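You operate a simulated robot arm through the tools that you are given. There is no shell and no other tool. Be economical: measure what you need, move in short steps, check, and stop when the job is done.

The job below is to be done with a simulated robot arm. You get a single attempt, and the scene is never put back.

JOB
Fetch the blue bolt and stand it on top of the orange pad.
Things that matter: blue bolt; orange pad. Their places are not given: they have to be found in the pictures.

Only the result counts: the job must be done as asked and must still hold three seconds after the hand-in. Knocking over, shifting, dropping, spilling or breaking anything else fails it.

ROBOT AND FRAMES
A 6-joint arm with a two-finger parallel gripper, fixed in place. Base frame: the origin is at the foot of the arm, x ahead of it, y to its left, z up; the work surface is at about z = 0. Units: mm, degrees, N and s.
With the tool pointing down near the work surface it reaches from about 140 to 580 mm from the base axis. Its first joint turns from -66.0 to 66.0 degrees. Payload 2.1 kg.
The tool frame sits at the grasp point between the pads (the TCP): z along the fingers, y along the line on which they close. The tips reach 30 mm beyond it. Largest opening 94 mm; finger width 28, thickness 10; the body of the gripper, 50 by 96 mm, starts 55 mm behind the TCP.
Orientation is told as [roll, pitch, yaw] about the base's x, y, z axes, in that order, counted from this pose: with the fingers straight down and closing along the base's y, the tool's x points along the base's -x, its y along +y and its z along -z.

CONTROLS
- The arm moves only by the tool nudge_tool. Its arguments are lists of equal length, an entry for each row: "slide": the shift along the tool's x, y, z in mm, a list of three; "rotation": the turn, a rotation vector about the tool's x, y, z in degrees, a list of three; "claw": the finger opening in mm, from 0 to 94. In form: {"slide": [[x, y, z], ...], "rotation": [[ax, ay, az], ...], "claw": [claw, ...]}. A call has 1 to 8 rows; each row shifts and turns the commanded pose from where the row before left it, along the tool's axes as they then stand. Each row takes 0.2 s and may step no farther than 50 mm and 8.6 degrees from the row before; otherwise, or with a gripper value out of range, the whole call is refused. A pose out of reach is approached as far as the arm can. The call stops where the force on the tool passes 40 N (or 10 N more than at its start, if that is more) or the arm is blocked; 0.2 s more then pass. The fingers move at their own pace (about 72 mm/s each) and stop on an object; they squeeze with about 29 N. The grip force told is the motor's: it shows also when the fingers shut on nothing. Time passes only in rows, and 0.2 s behind the last, so rows that do not move let the fingers close. It gives the time, the measured TCP pose, the force on the tool (base axes), the opening and the grip force at its end, in the units of the frame above (readings bear some noise), and new pictures: "show" is both (left out), scene, wrist or none.
- Cameras (640 x 400 px; columns grow to the right, rows downward): "scene" is fixed at [41.3, -357.8, 502.7]; the picture's right is [0.90, -0.44, 0.00], its down [-0.17, -0.36, -0.92] and it looks along [0.40, 0.83, -0.40] (base axes); focal length 357 px, centre (320, 200). "wrist" rides on the gripper at [-37, 0, -58] in the tool frame; the picture's right is [0.00, -1.00, 0.00], its down [0.97, 0.00, -0.24] and it looks along [0.24, 0.00, 0.97] (tool axes); focal length 218 px, centre (320, 200).
- locate(camera, pixels): for up to 12 pixels [column, row] of the newest picture of that camera ("zoom" is the newest enlarged one), the place [x, y, z] in the base frame of the surface seen there, good to about 3 mm. It takes no simulated time.
- enlarge(camera, box): a new picture of the part [left, top, right, bottom] of that camera's present view, enlarged. It takes no simulated time.
- job_done(): hands the job in; it is judged then, once.

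Work in short steps. Measure before you move; look again where a grasp or a placing could have gone wrong, and mend it. You have 60 turns and 170 pictures in all, those below and enlarged ones among them. Open the gripper and draw the arm clear of the work before you hand the job in, unless the task says otherwise; then end with one line.

The tools are called after "Request:" as name(argument=value, ...) on one line, values as JSON. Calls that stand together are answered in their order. nudge_tool: Moves the arm, as the interface text tells. Its arguments: {"type":"object","properties":{"slide":{"type":"array"},"rotation":{"type":"array"},"claw":{"type":"array"},"show":{"type":"string","enum":["both","scene","wrist","none"]}},"required":["slide","rotation","claw"]} The other tools are called the same way: locate (camera, pixels) gives the place of the surface under pixels of a picture; enlarge (camera, box) takes an enlarged picture of a part of a camera's view; job_done () hands the job in.

At the start:

```text
time: 0.0
eef_pos: [321.9, 209.2, 296.2]
tool_rot: [0.1, 0.0, 0.0]
force: [0.7, -1.5, -0.3]
gripper_width: 94.1
grip_force: 0.2
```

scene: 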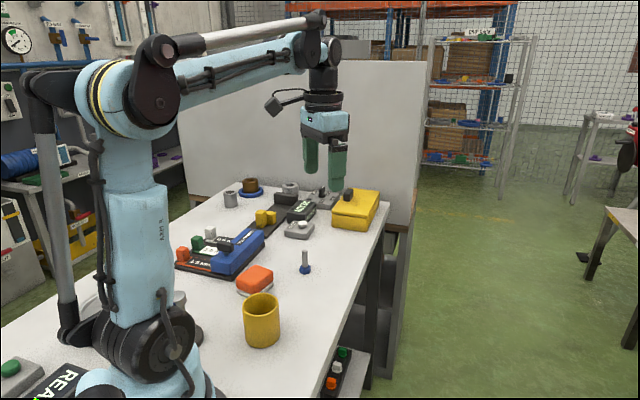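
wrist: 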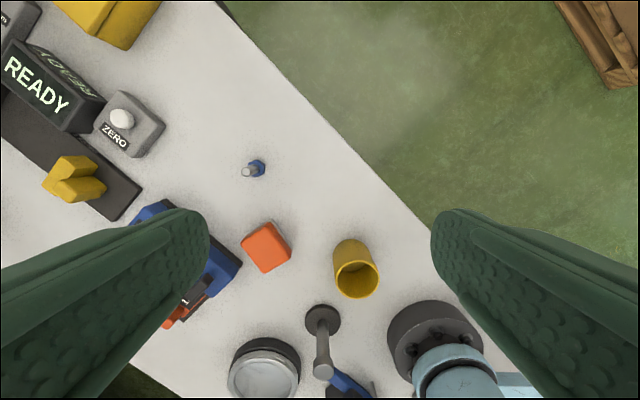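

The scene shows a blue bolt near (305,262) and an orange pad near (255,280). I'll enlarge both and measure them.

Request:
enlarge(camera="scene", box=[210, 210, 370, 310])

Request:
enlarge(camera="wrist", box=[200, 130, 360, 290])

Request:
locate(camera="scene", pixels=[[305, 252], [305, 262], [305, 269], [255, 275], [240, 280], [266, 289], [272, 273], [255, 266], [262, 300], [240, 241], [300, 275]])

Request:
locate(camera="wrist", pixels=[[247, 171], [258, 167], [266, 245], [244, 242], [270, 224], [289, 248], [262, 270], [355, 280], [230, 265]])

```text
4.00 times, centred on (290, 260) of scene
```

zoom: 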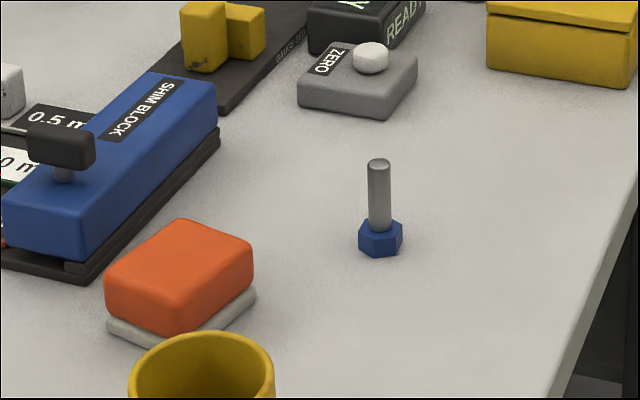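

```text
2.50 times, centred on (280, 210) of wrist
```

zoom: 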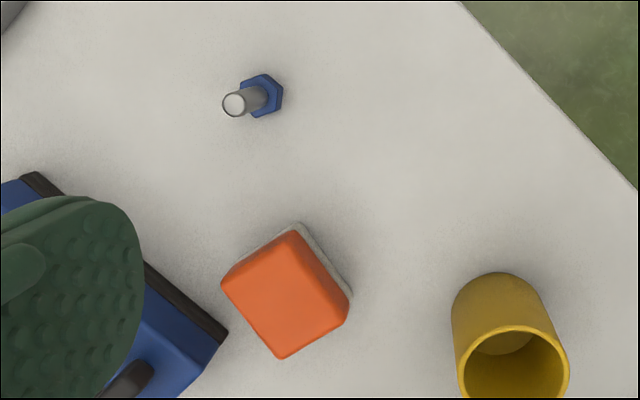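

```text
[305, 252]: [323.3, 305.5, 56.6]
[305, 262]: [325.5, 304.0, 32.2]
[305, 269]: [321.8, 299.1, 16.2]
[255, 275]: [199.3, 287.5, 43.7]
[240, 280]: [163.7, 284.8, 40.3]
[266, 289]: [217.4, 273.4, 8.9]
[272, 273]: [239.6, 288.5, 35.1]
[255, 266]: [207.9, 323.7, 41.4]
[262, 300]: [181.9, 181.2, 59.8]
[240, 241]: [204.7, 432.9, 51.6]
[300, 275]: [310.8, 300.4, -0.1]
```

```text
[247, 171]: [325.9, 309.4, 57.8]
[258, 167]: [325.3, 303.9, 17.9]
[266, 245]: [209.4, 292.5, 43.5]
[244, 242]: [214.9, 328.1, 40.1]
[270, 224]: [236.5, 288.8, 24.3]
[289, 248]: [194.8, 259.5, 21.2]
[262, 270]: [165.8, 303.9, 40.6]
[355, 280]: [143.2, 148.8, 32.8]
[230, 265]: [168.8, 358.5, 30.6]
```

The bolt stands head-down at about (325,305), with its top near z 60 and its head up to about 18. The pad centre is at about (203,290) with its top near 43. I'll move above the bolt and descend part way.

Request:
nudge_tool(slide=[[-1.5, 48, 0], [-1.5, 48, 0], [0, 0, 45], [0, 0, 45], [0, 0, 45], [0, 0, 0]], rotation=[[0, 0, 0], [0, 0, 0], [0, 0, 0], [0, 0, 0], [0, 0, 0], [0, 0, 0]], claw=[60, 60, 60, 60, 60, 60])

```text
time: 1.4
eef_pos: [325.8, 307.5, 161.7]
tool_rot: [0.1, -0.1, 0.1]
force: [0.0, -0.2, -0.2]
gripper_width: 59.9
grip_force: 0.1
```

scene: 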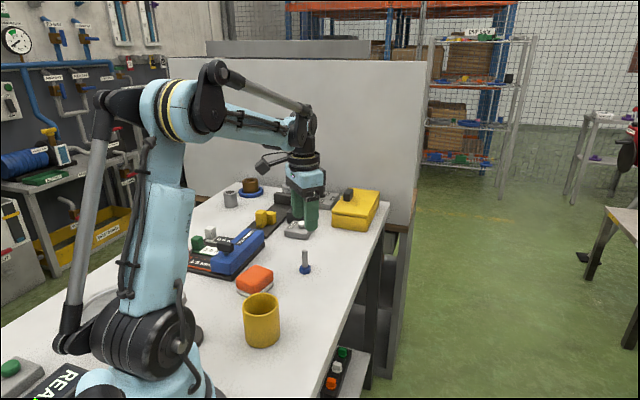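
wrist: 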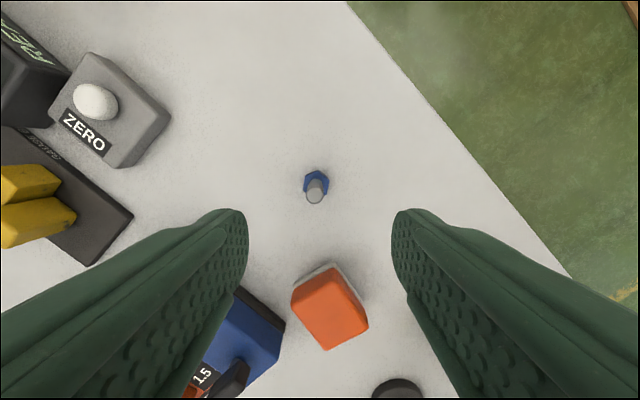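

The bolt is nearly centred between the fingers at (316,188). I'll refine its position, the pad's position and the obstacles.

Request:
locate(camera="wrist", pixels=[[315, 197], [315, 192], [317, 175], [309, 180], [326, 180], [330, 305], [292, 293], [325, 268], [367, 323], [328, 348], [265, 315]])

Request:
enlarge(camera="wrist", box=[270, 150, 390, 225])

```text
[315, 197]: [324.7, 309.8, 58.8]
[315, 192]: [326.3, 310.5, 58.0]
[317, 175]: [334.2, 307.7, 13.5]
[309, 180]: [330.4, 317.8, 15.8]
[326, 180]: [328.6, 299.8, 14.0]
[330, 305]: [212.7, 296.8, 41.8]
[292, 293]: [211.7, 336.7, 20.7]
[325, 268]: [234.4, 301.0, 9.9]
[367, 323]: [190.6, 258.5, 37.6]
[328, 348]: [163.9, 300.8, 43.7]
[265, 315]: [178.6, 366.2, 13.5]
```

```text
5.33 times, centred on (330, 188) of wrist
```

zoom: 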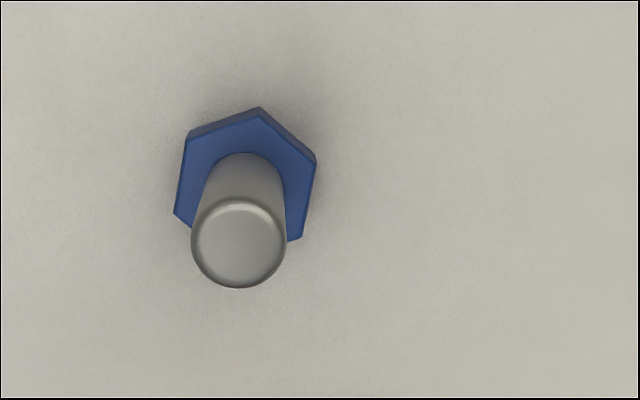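

The bolt axis is at about (325.5,309.5), so I shift +2 in y. Then I go down to z≈52, which keeps the tips above the head, and close on the shaft.

Request:
nudge_tool(slide=[[0.3, 2.2, 30], [0, 0, 40], [0, 0, 25], [0, 0, 14], [0, 0, 0]], rotation=[[0, 0, 0], [0, 0, 0], [0, 0, 0], [0, 0, 0], [0, 0, 0]], claw=[60, 60, 60, 60, 60])

```text
time: 2.6
eef_pos: [324.9, 307.1, 52.6]
tool_rot: [0.1, -0.2, -0.1]
force: [0.5, -0.7, -0.4]
gripper_width: 60.2
grip_force: 0.2
```

scene: 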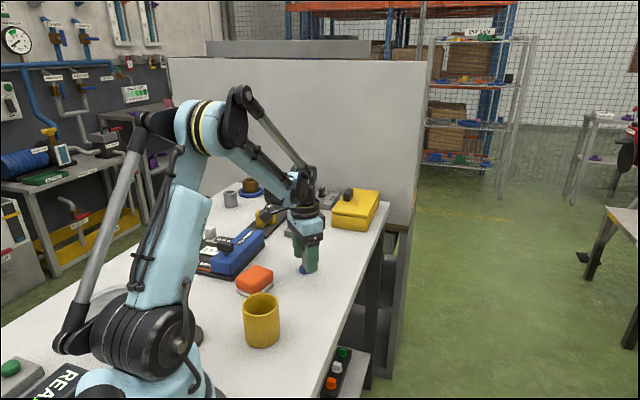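
wrist: 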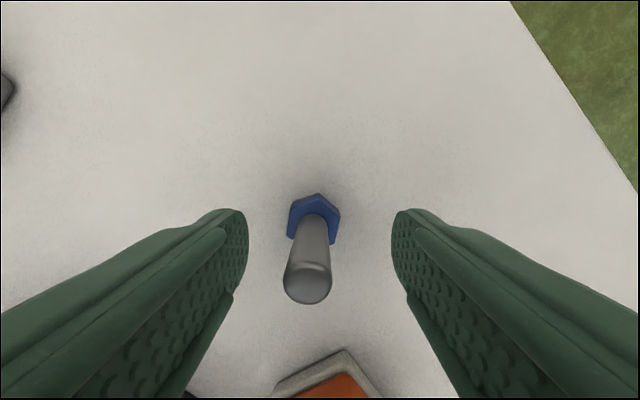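

The shaft top is at column 308, so the bolt sits about 3 mm toward +y. I'll shift that much and close gently.

Request:
nudge_tool(slide=[[0, 3, 0], [0, 0, 0], [0, 0, 0], [0, 0, 0], [0, 0, 0], [0, 0, 0]], rotation=[[0, 0, 0], [0, 0, 0], [0, 0, 0], [0, 0, 0], [0, 0, 0], [0, 0, 0]], claw=[60, 40, 25, 14, 5, 5])

```text
time: 4.0
eef_pos: [324.4, 310.8, 52.9]
tool_rot: [0.1, -0.1, 0.2]
force: [1.0, 0.3, -0.3]
gripper_width: 12.7
grip_force: 28.3
```

scene: 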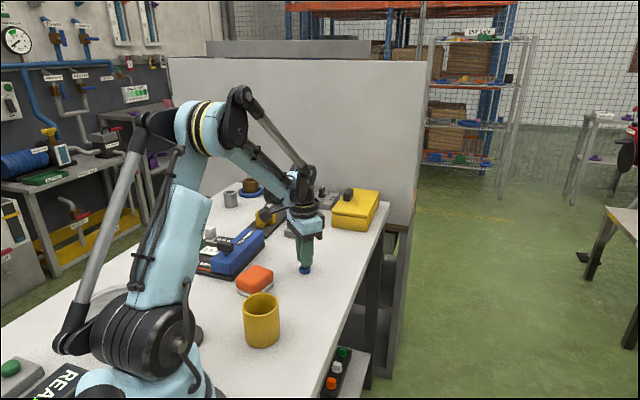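
wrist: 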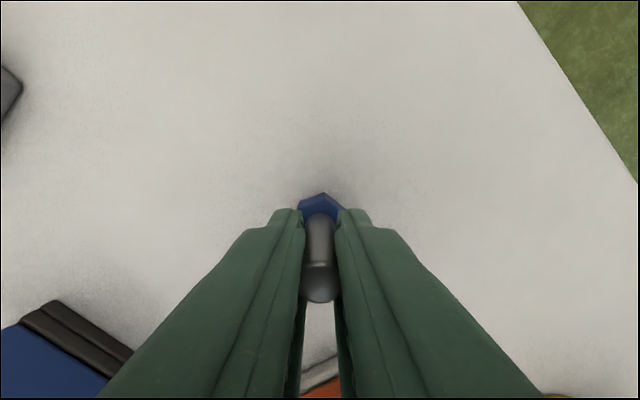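

The shaft is gripped at 12.7 mm. I'll lift 90 mm straight up and then check.

Request:
nudge_tool(slide=[[0, 0, -15], [0, 0, -35], [0, 0, -40], [0, 0, 0]], rotation=[[0, 0, 0], [0, 0, 0], [0, 0, 0], [0, 0, 0]], claw=[5, 5, 5, 5])

Request:
enlarge(camera="scene", box=[210, 190, 370, 290])

Request:
locate(camera="scene", pixels=[[255, 276], [237, 277], [255, 266], [272, 273], [255, 287]])

```text
time: 5.0
eef_pos: [323.1, 311.7, 142.3]
tool_rot: [0.1, -0.2, 0.1]
force: [-0.4, 0.8, -1.5]
gripper_width: 12.6
grip_force: 29.6
```

scene: 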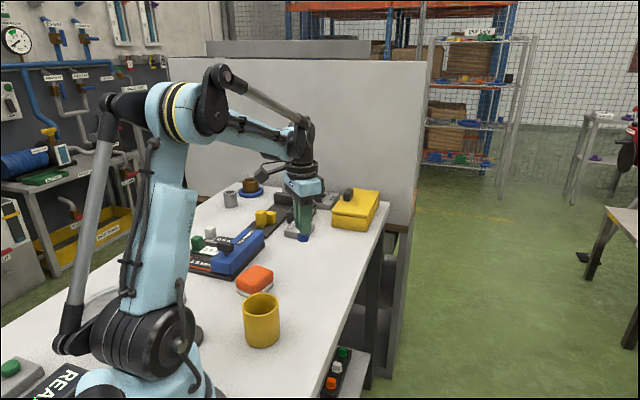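
wrist: 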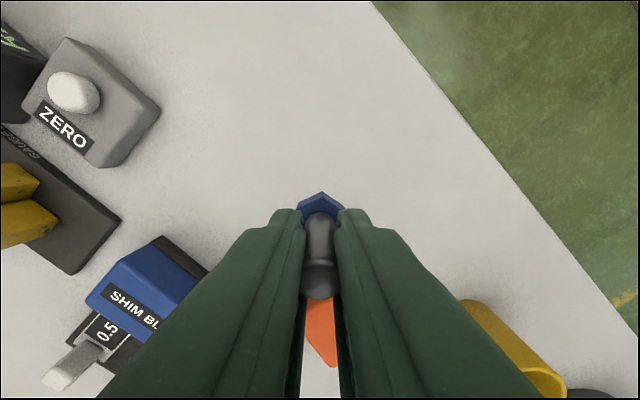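

```text
4.00 times, centred on (290, 240) of scene
```

zoom: 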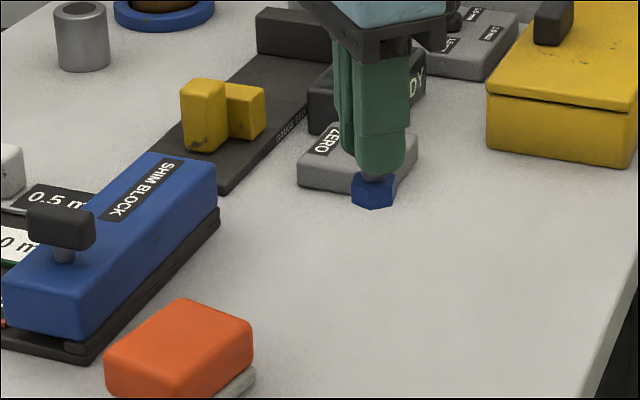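

```text
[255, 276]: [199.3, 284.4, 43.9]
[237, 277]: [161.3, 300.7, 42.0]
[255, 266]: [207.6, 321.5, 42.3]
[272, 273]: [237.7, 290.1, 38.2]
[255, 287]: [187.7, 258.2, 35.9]
```

The bolt is held upright. The pad corners average to a centre of (200.5,293), so I'll move over it at this height.

Request:
nudge_tool(slide=[[40, -6, 0], [40, -6, 0], [42.6, -6.7, 0], [0, 0, 0], [0, 0, 0]], rotation=[[0, 0, 0], [0, 0, 0], [0, 0, 0], [0, 0, 0], [0, 0, 0]], claw=[5, 5, 5, 5, 5])

Request:
enlarge(camera="scene", box=[180, 200, 340, 300])

```text
time: 6.2
eef_pos: [201.2, 292.1, 142.6]
tool_rot: [0.0, -0.1, 0.1]
force: [-0.2, 0.0, -0.5]
gripper_width: 12.5
grip_force: 29.1
```

scene: 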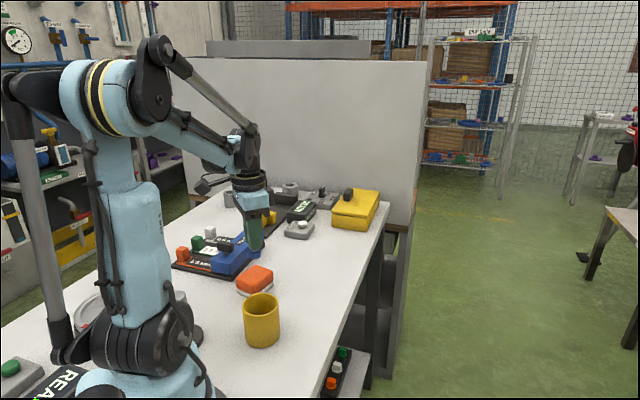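
wrist: 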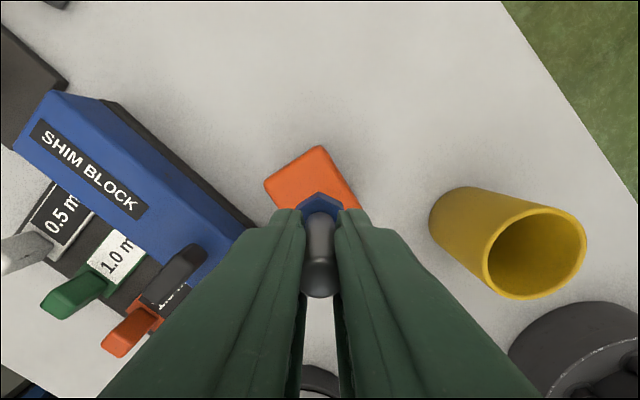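

```text
4.00 times, centred on (260, 250) of scene
```

zoom: 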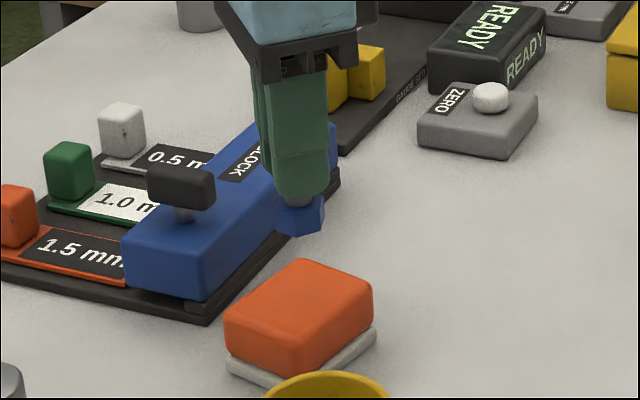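

Position is (201.2,292.1) and the bolt bottom is near z 90. Contact is expected at TCP z≈96, so I descend 40 mm and look.

Request:
nudge_tool(slide=[[0, 0.5, 20], [0, 0, 14], [0, 0, 6], [0, 0, 0]], rotation=[[0, 0, 0], [0, 0, 0], [0, 0, 0], [0, 0, 0]], claw=[5, 5, 5, 5])

Request:
enlarge(camera="scene", box=[200, 230, 312, 300])

```text
time: 7.2
eef_pos: [202.2, 294.3, 102.3]
tool_rot: [0.2, -0.1, 0.1]
force: [0.0, -0.3, -1.2]
gripper_width: 12.5
grip_force: 29.1
```

scene: 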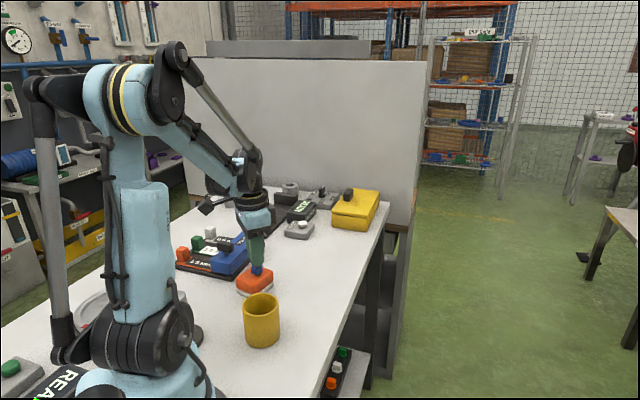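
wrist: 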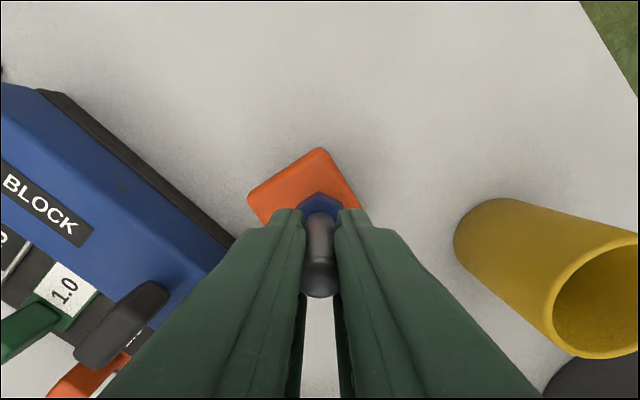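

```text
5.71 times, centred on (256, 265) of scene
```

zoom: 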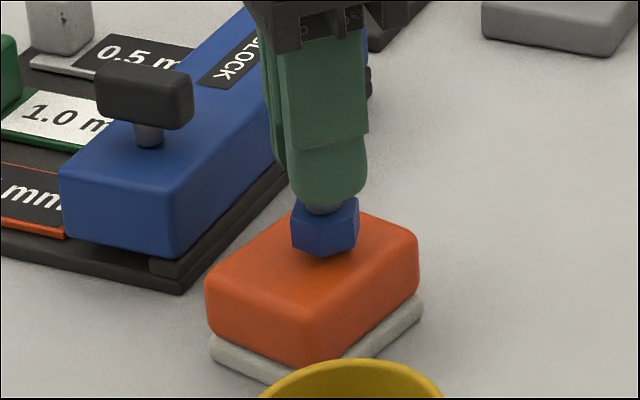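

The bolt is over the middle of the pad (zoom 325,255), a few mm above it. I'll lower in 1–2 mm steps and watch the force.

Request:
nudge_tool(slide=[[1.5, 0, 2], [0, 0, 1.5], [0, 0, 1], [0, 0, 0]], rotation=[[0, 0, 0], [0, 0, 0], [0, 0, 0], [0, 0, 0]], claw=[5, 5, 5, 5], show="scene")

Request:
enlarge(camera="scene", box=[216, 240, 296, 290])

```text
time: 8.2
eef_pos: [201.1, 292.7, 97.0]
tool_rot: [0.1, -0.1, 0.1]
force: [-0.3, -0.3, -1.0]
gripper_width: 12.4
grip_force: 29.3
```

scene: 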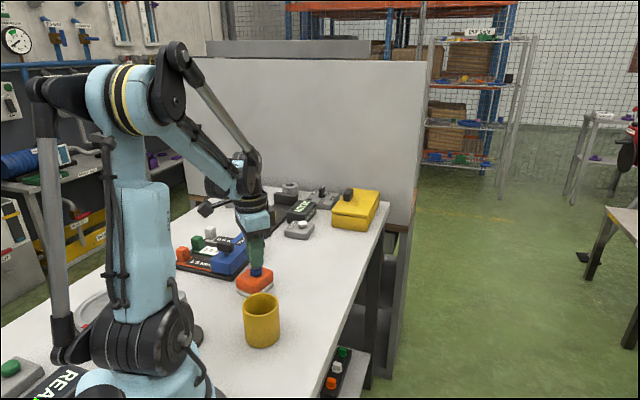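

```text
8.00 times, centred on (256, 265) of scene
```

zoom: 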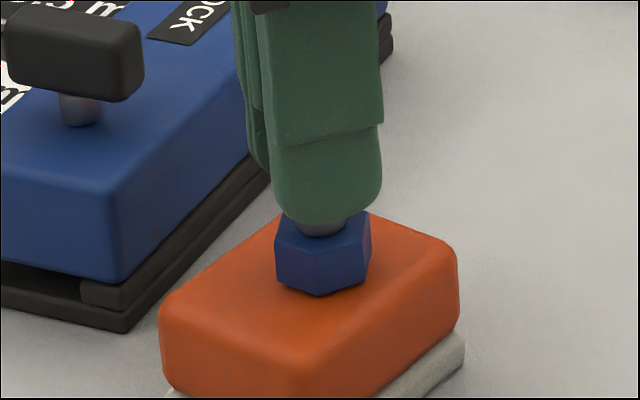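

No contact force yet at z 97.0. I continue in 0.7 mm steps.

Request:
nudge_tool(slide=[[0, 0, 0.7], [0, 0, 0.7], [0, 0, 0]], rotation=[[0, 0, 0], [0, 0, 0], [0, 0, 0]], claw=[5, 5, 5], show="none")

```text
time: 9.0
eef_pos: [201.1, 293.1, 97.6]
tool_rot: [0.2, -0.1, 0.0]
force: [-0.6, -0.8, 4.2]
gripper_width: 12.5
grip_force: 29.3
```

The upward force of 4.2 N shows the bolt is on the pad. I'll open the fingers slightly and check before withdrawing.

Request:
nudge_tool(slide=[[0, 0, 0], [0, 0, 0], [0, 0, 0], [0, 0, 0]], rotation=[[0, 0, 0], [0, 0, 0], [0, 0, 0], [0, 0, 0]], claw=[15, 22, 34, 40])

Request:
enlarge(camera="scene", box=[216, 240, 296, 290])

```text
time: 10.0
eef_pos: [201.7, 293.1, 97.1]
tool_rot: [0.1, -0.1, 0.0]
force: [-0.3, 0.6, -0.1]
gripper_width: 40.1
grip_force: 0.0
```

scene: 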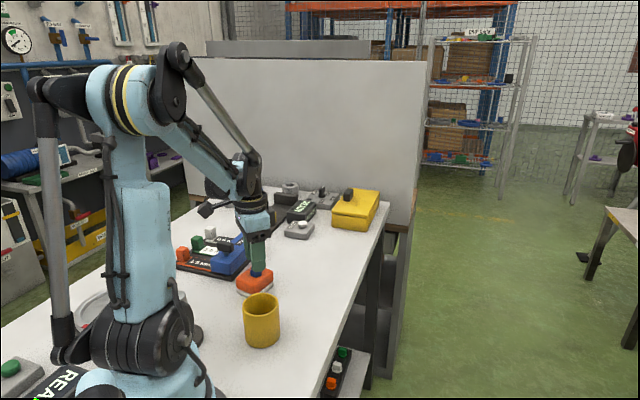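
wrist: 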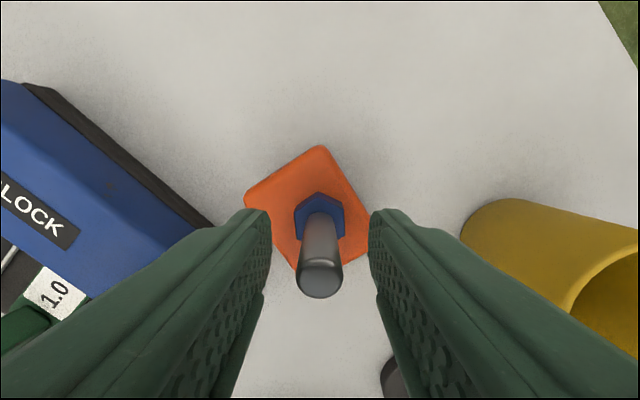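

```text
8.00 times, centred on (256, 265) of scene
```

zoom: 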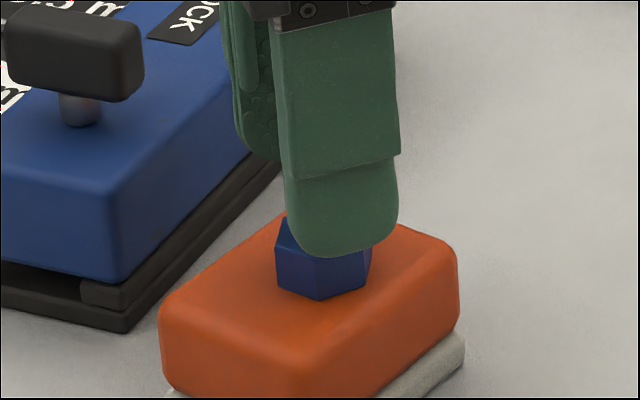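

The bolt stands free and centred on the pad, with the fingers clear of it. I withdraw straight up.

Request:
nudge_tool(slide=[[0, 0, -15], [0, 0, -35], [0, 0, -45], [0, 0, -45], [0, 0, 0], [0, 0, 0]], rotation=[[0, 0, 0], [0, 0, 0], [0, 0, 0], [0, 0, 0], [0, 0, 0], [0, 0, 0]], claw=[40, 40, 40, 40, 60, 60])

Request:
enlarge(camera="scene", box=[200, 220, 312, 300])

```text
time: 11.4
eef_pos: [199.0, 293.0, 235.8]
tool_rot: [0.1, -0.2, 0.0]
force: [-0.4, -0.6, 0.1]
gripper_width: 60.0
grip_force: 0.0
```

scene: 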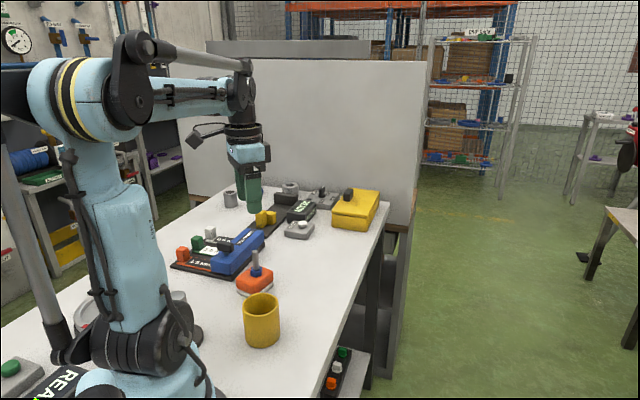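
wrist: 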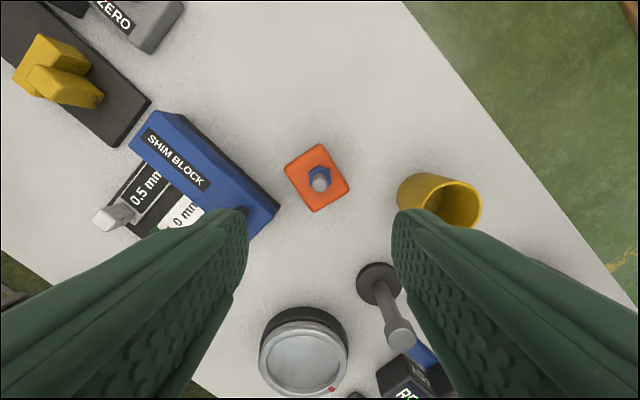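

```text
5.00 times, centred on (256, 260) of scene
```

zoom: 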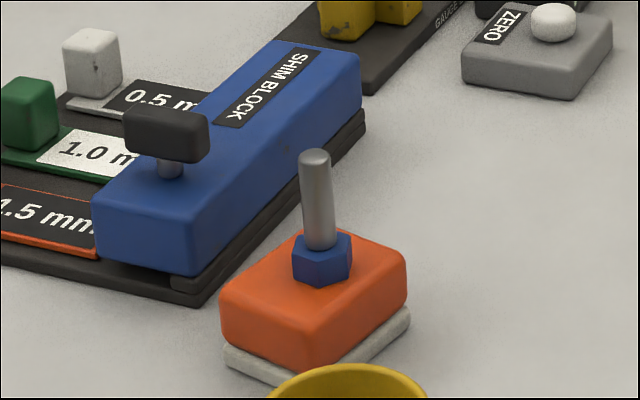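

The bolt stands upright in the middle of the orange pad, and the arm is clear with the gripper open. I'm handing in the job.

Request:
job_done()

```text
The job is handed in.
```

The blue bolt is standing upright, head down, near the centre of the orange pad. The arm is clear, and the last pictures showed nothing else disturbed.
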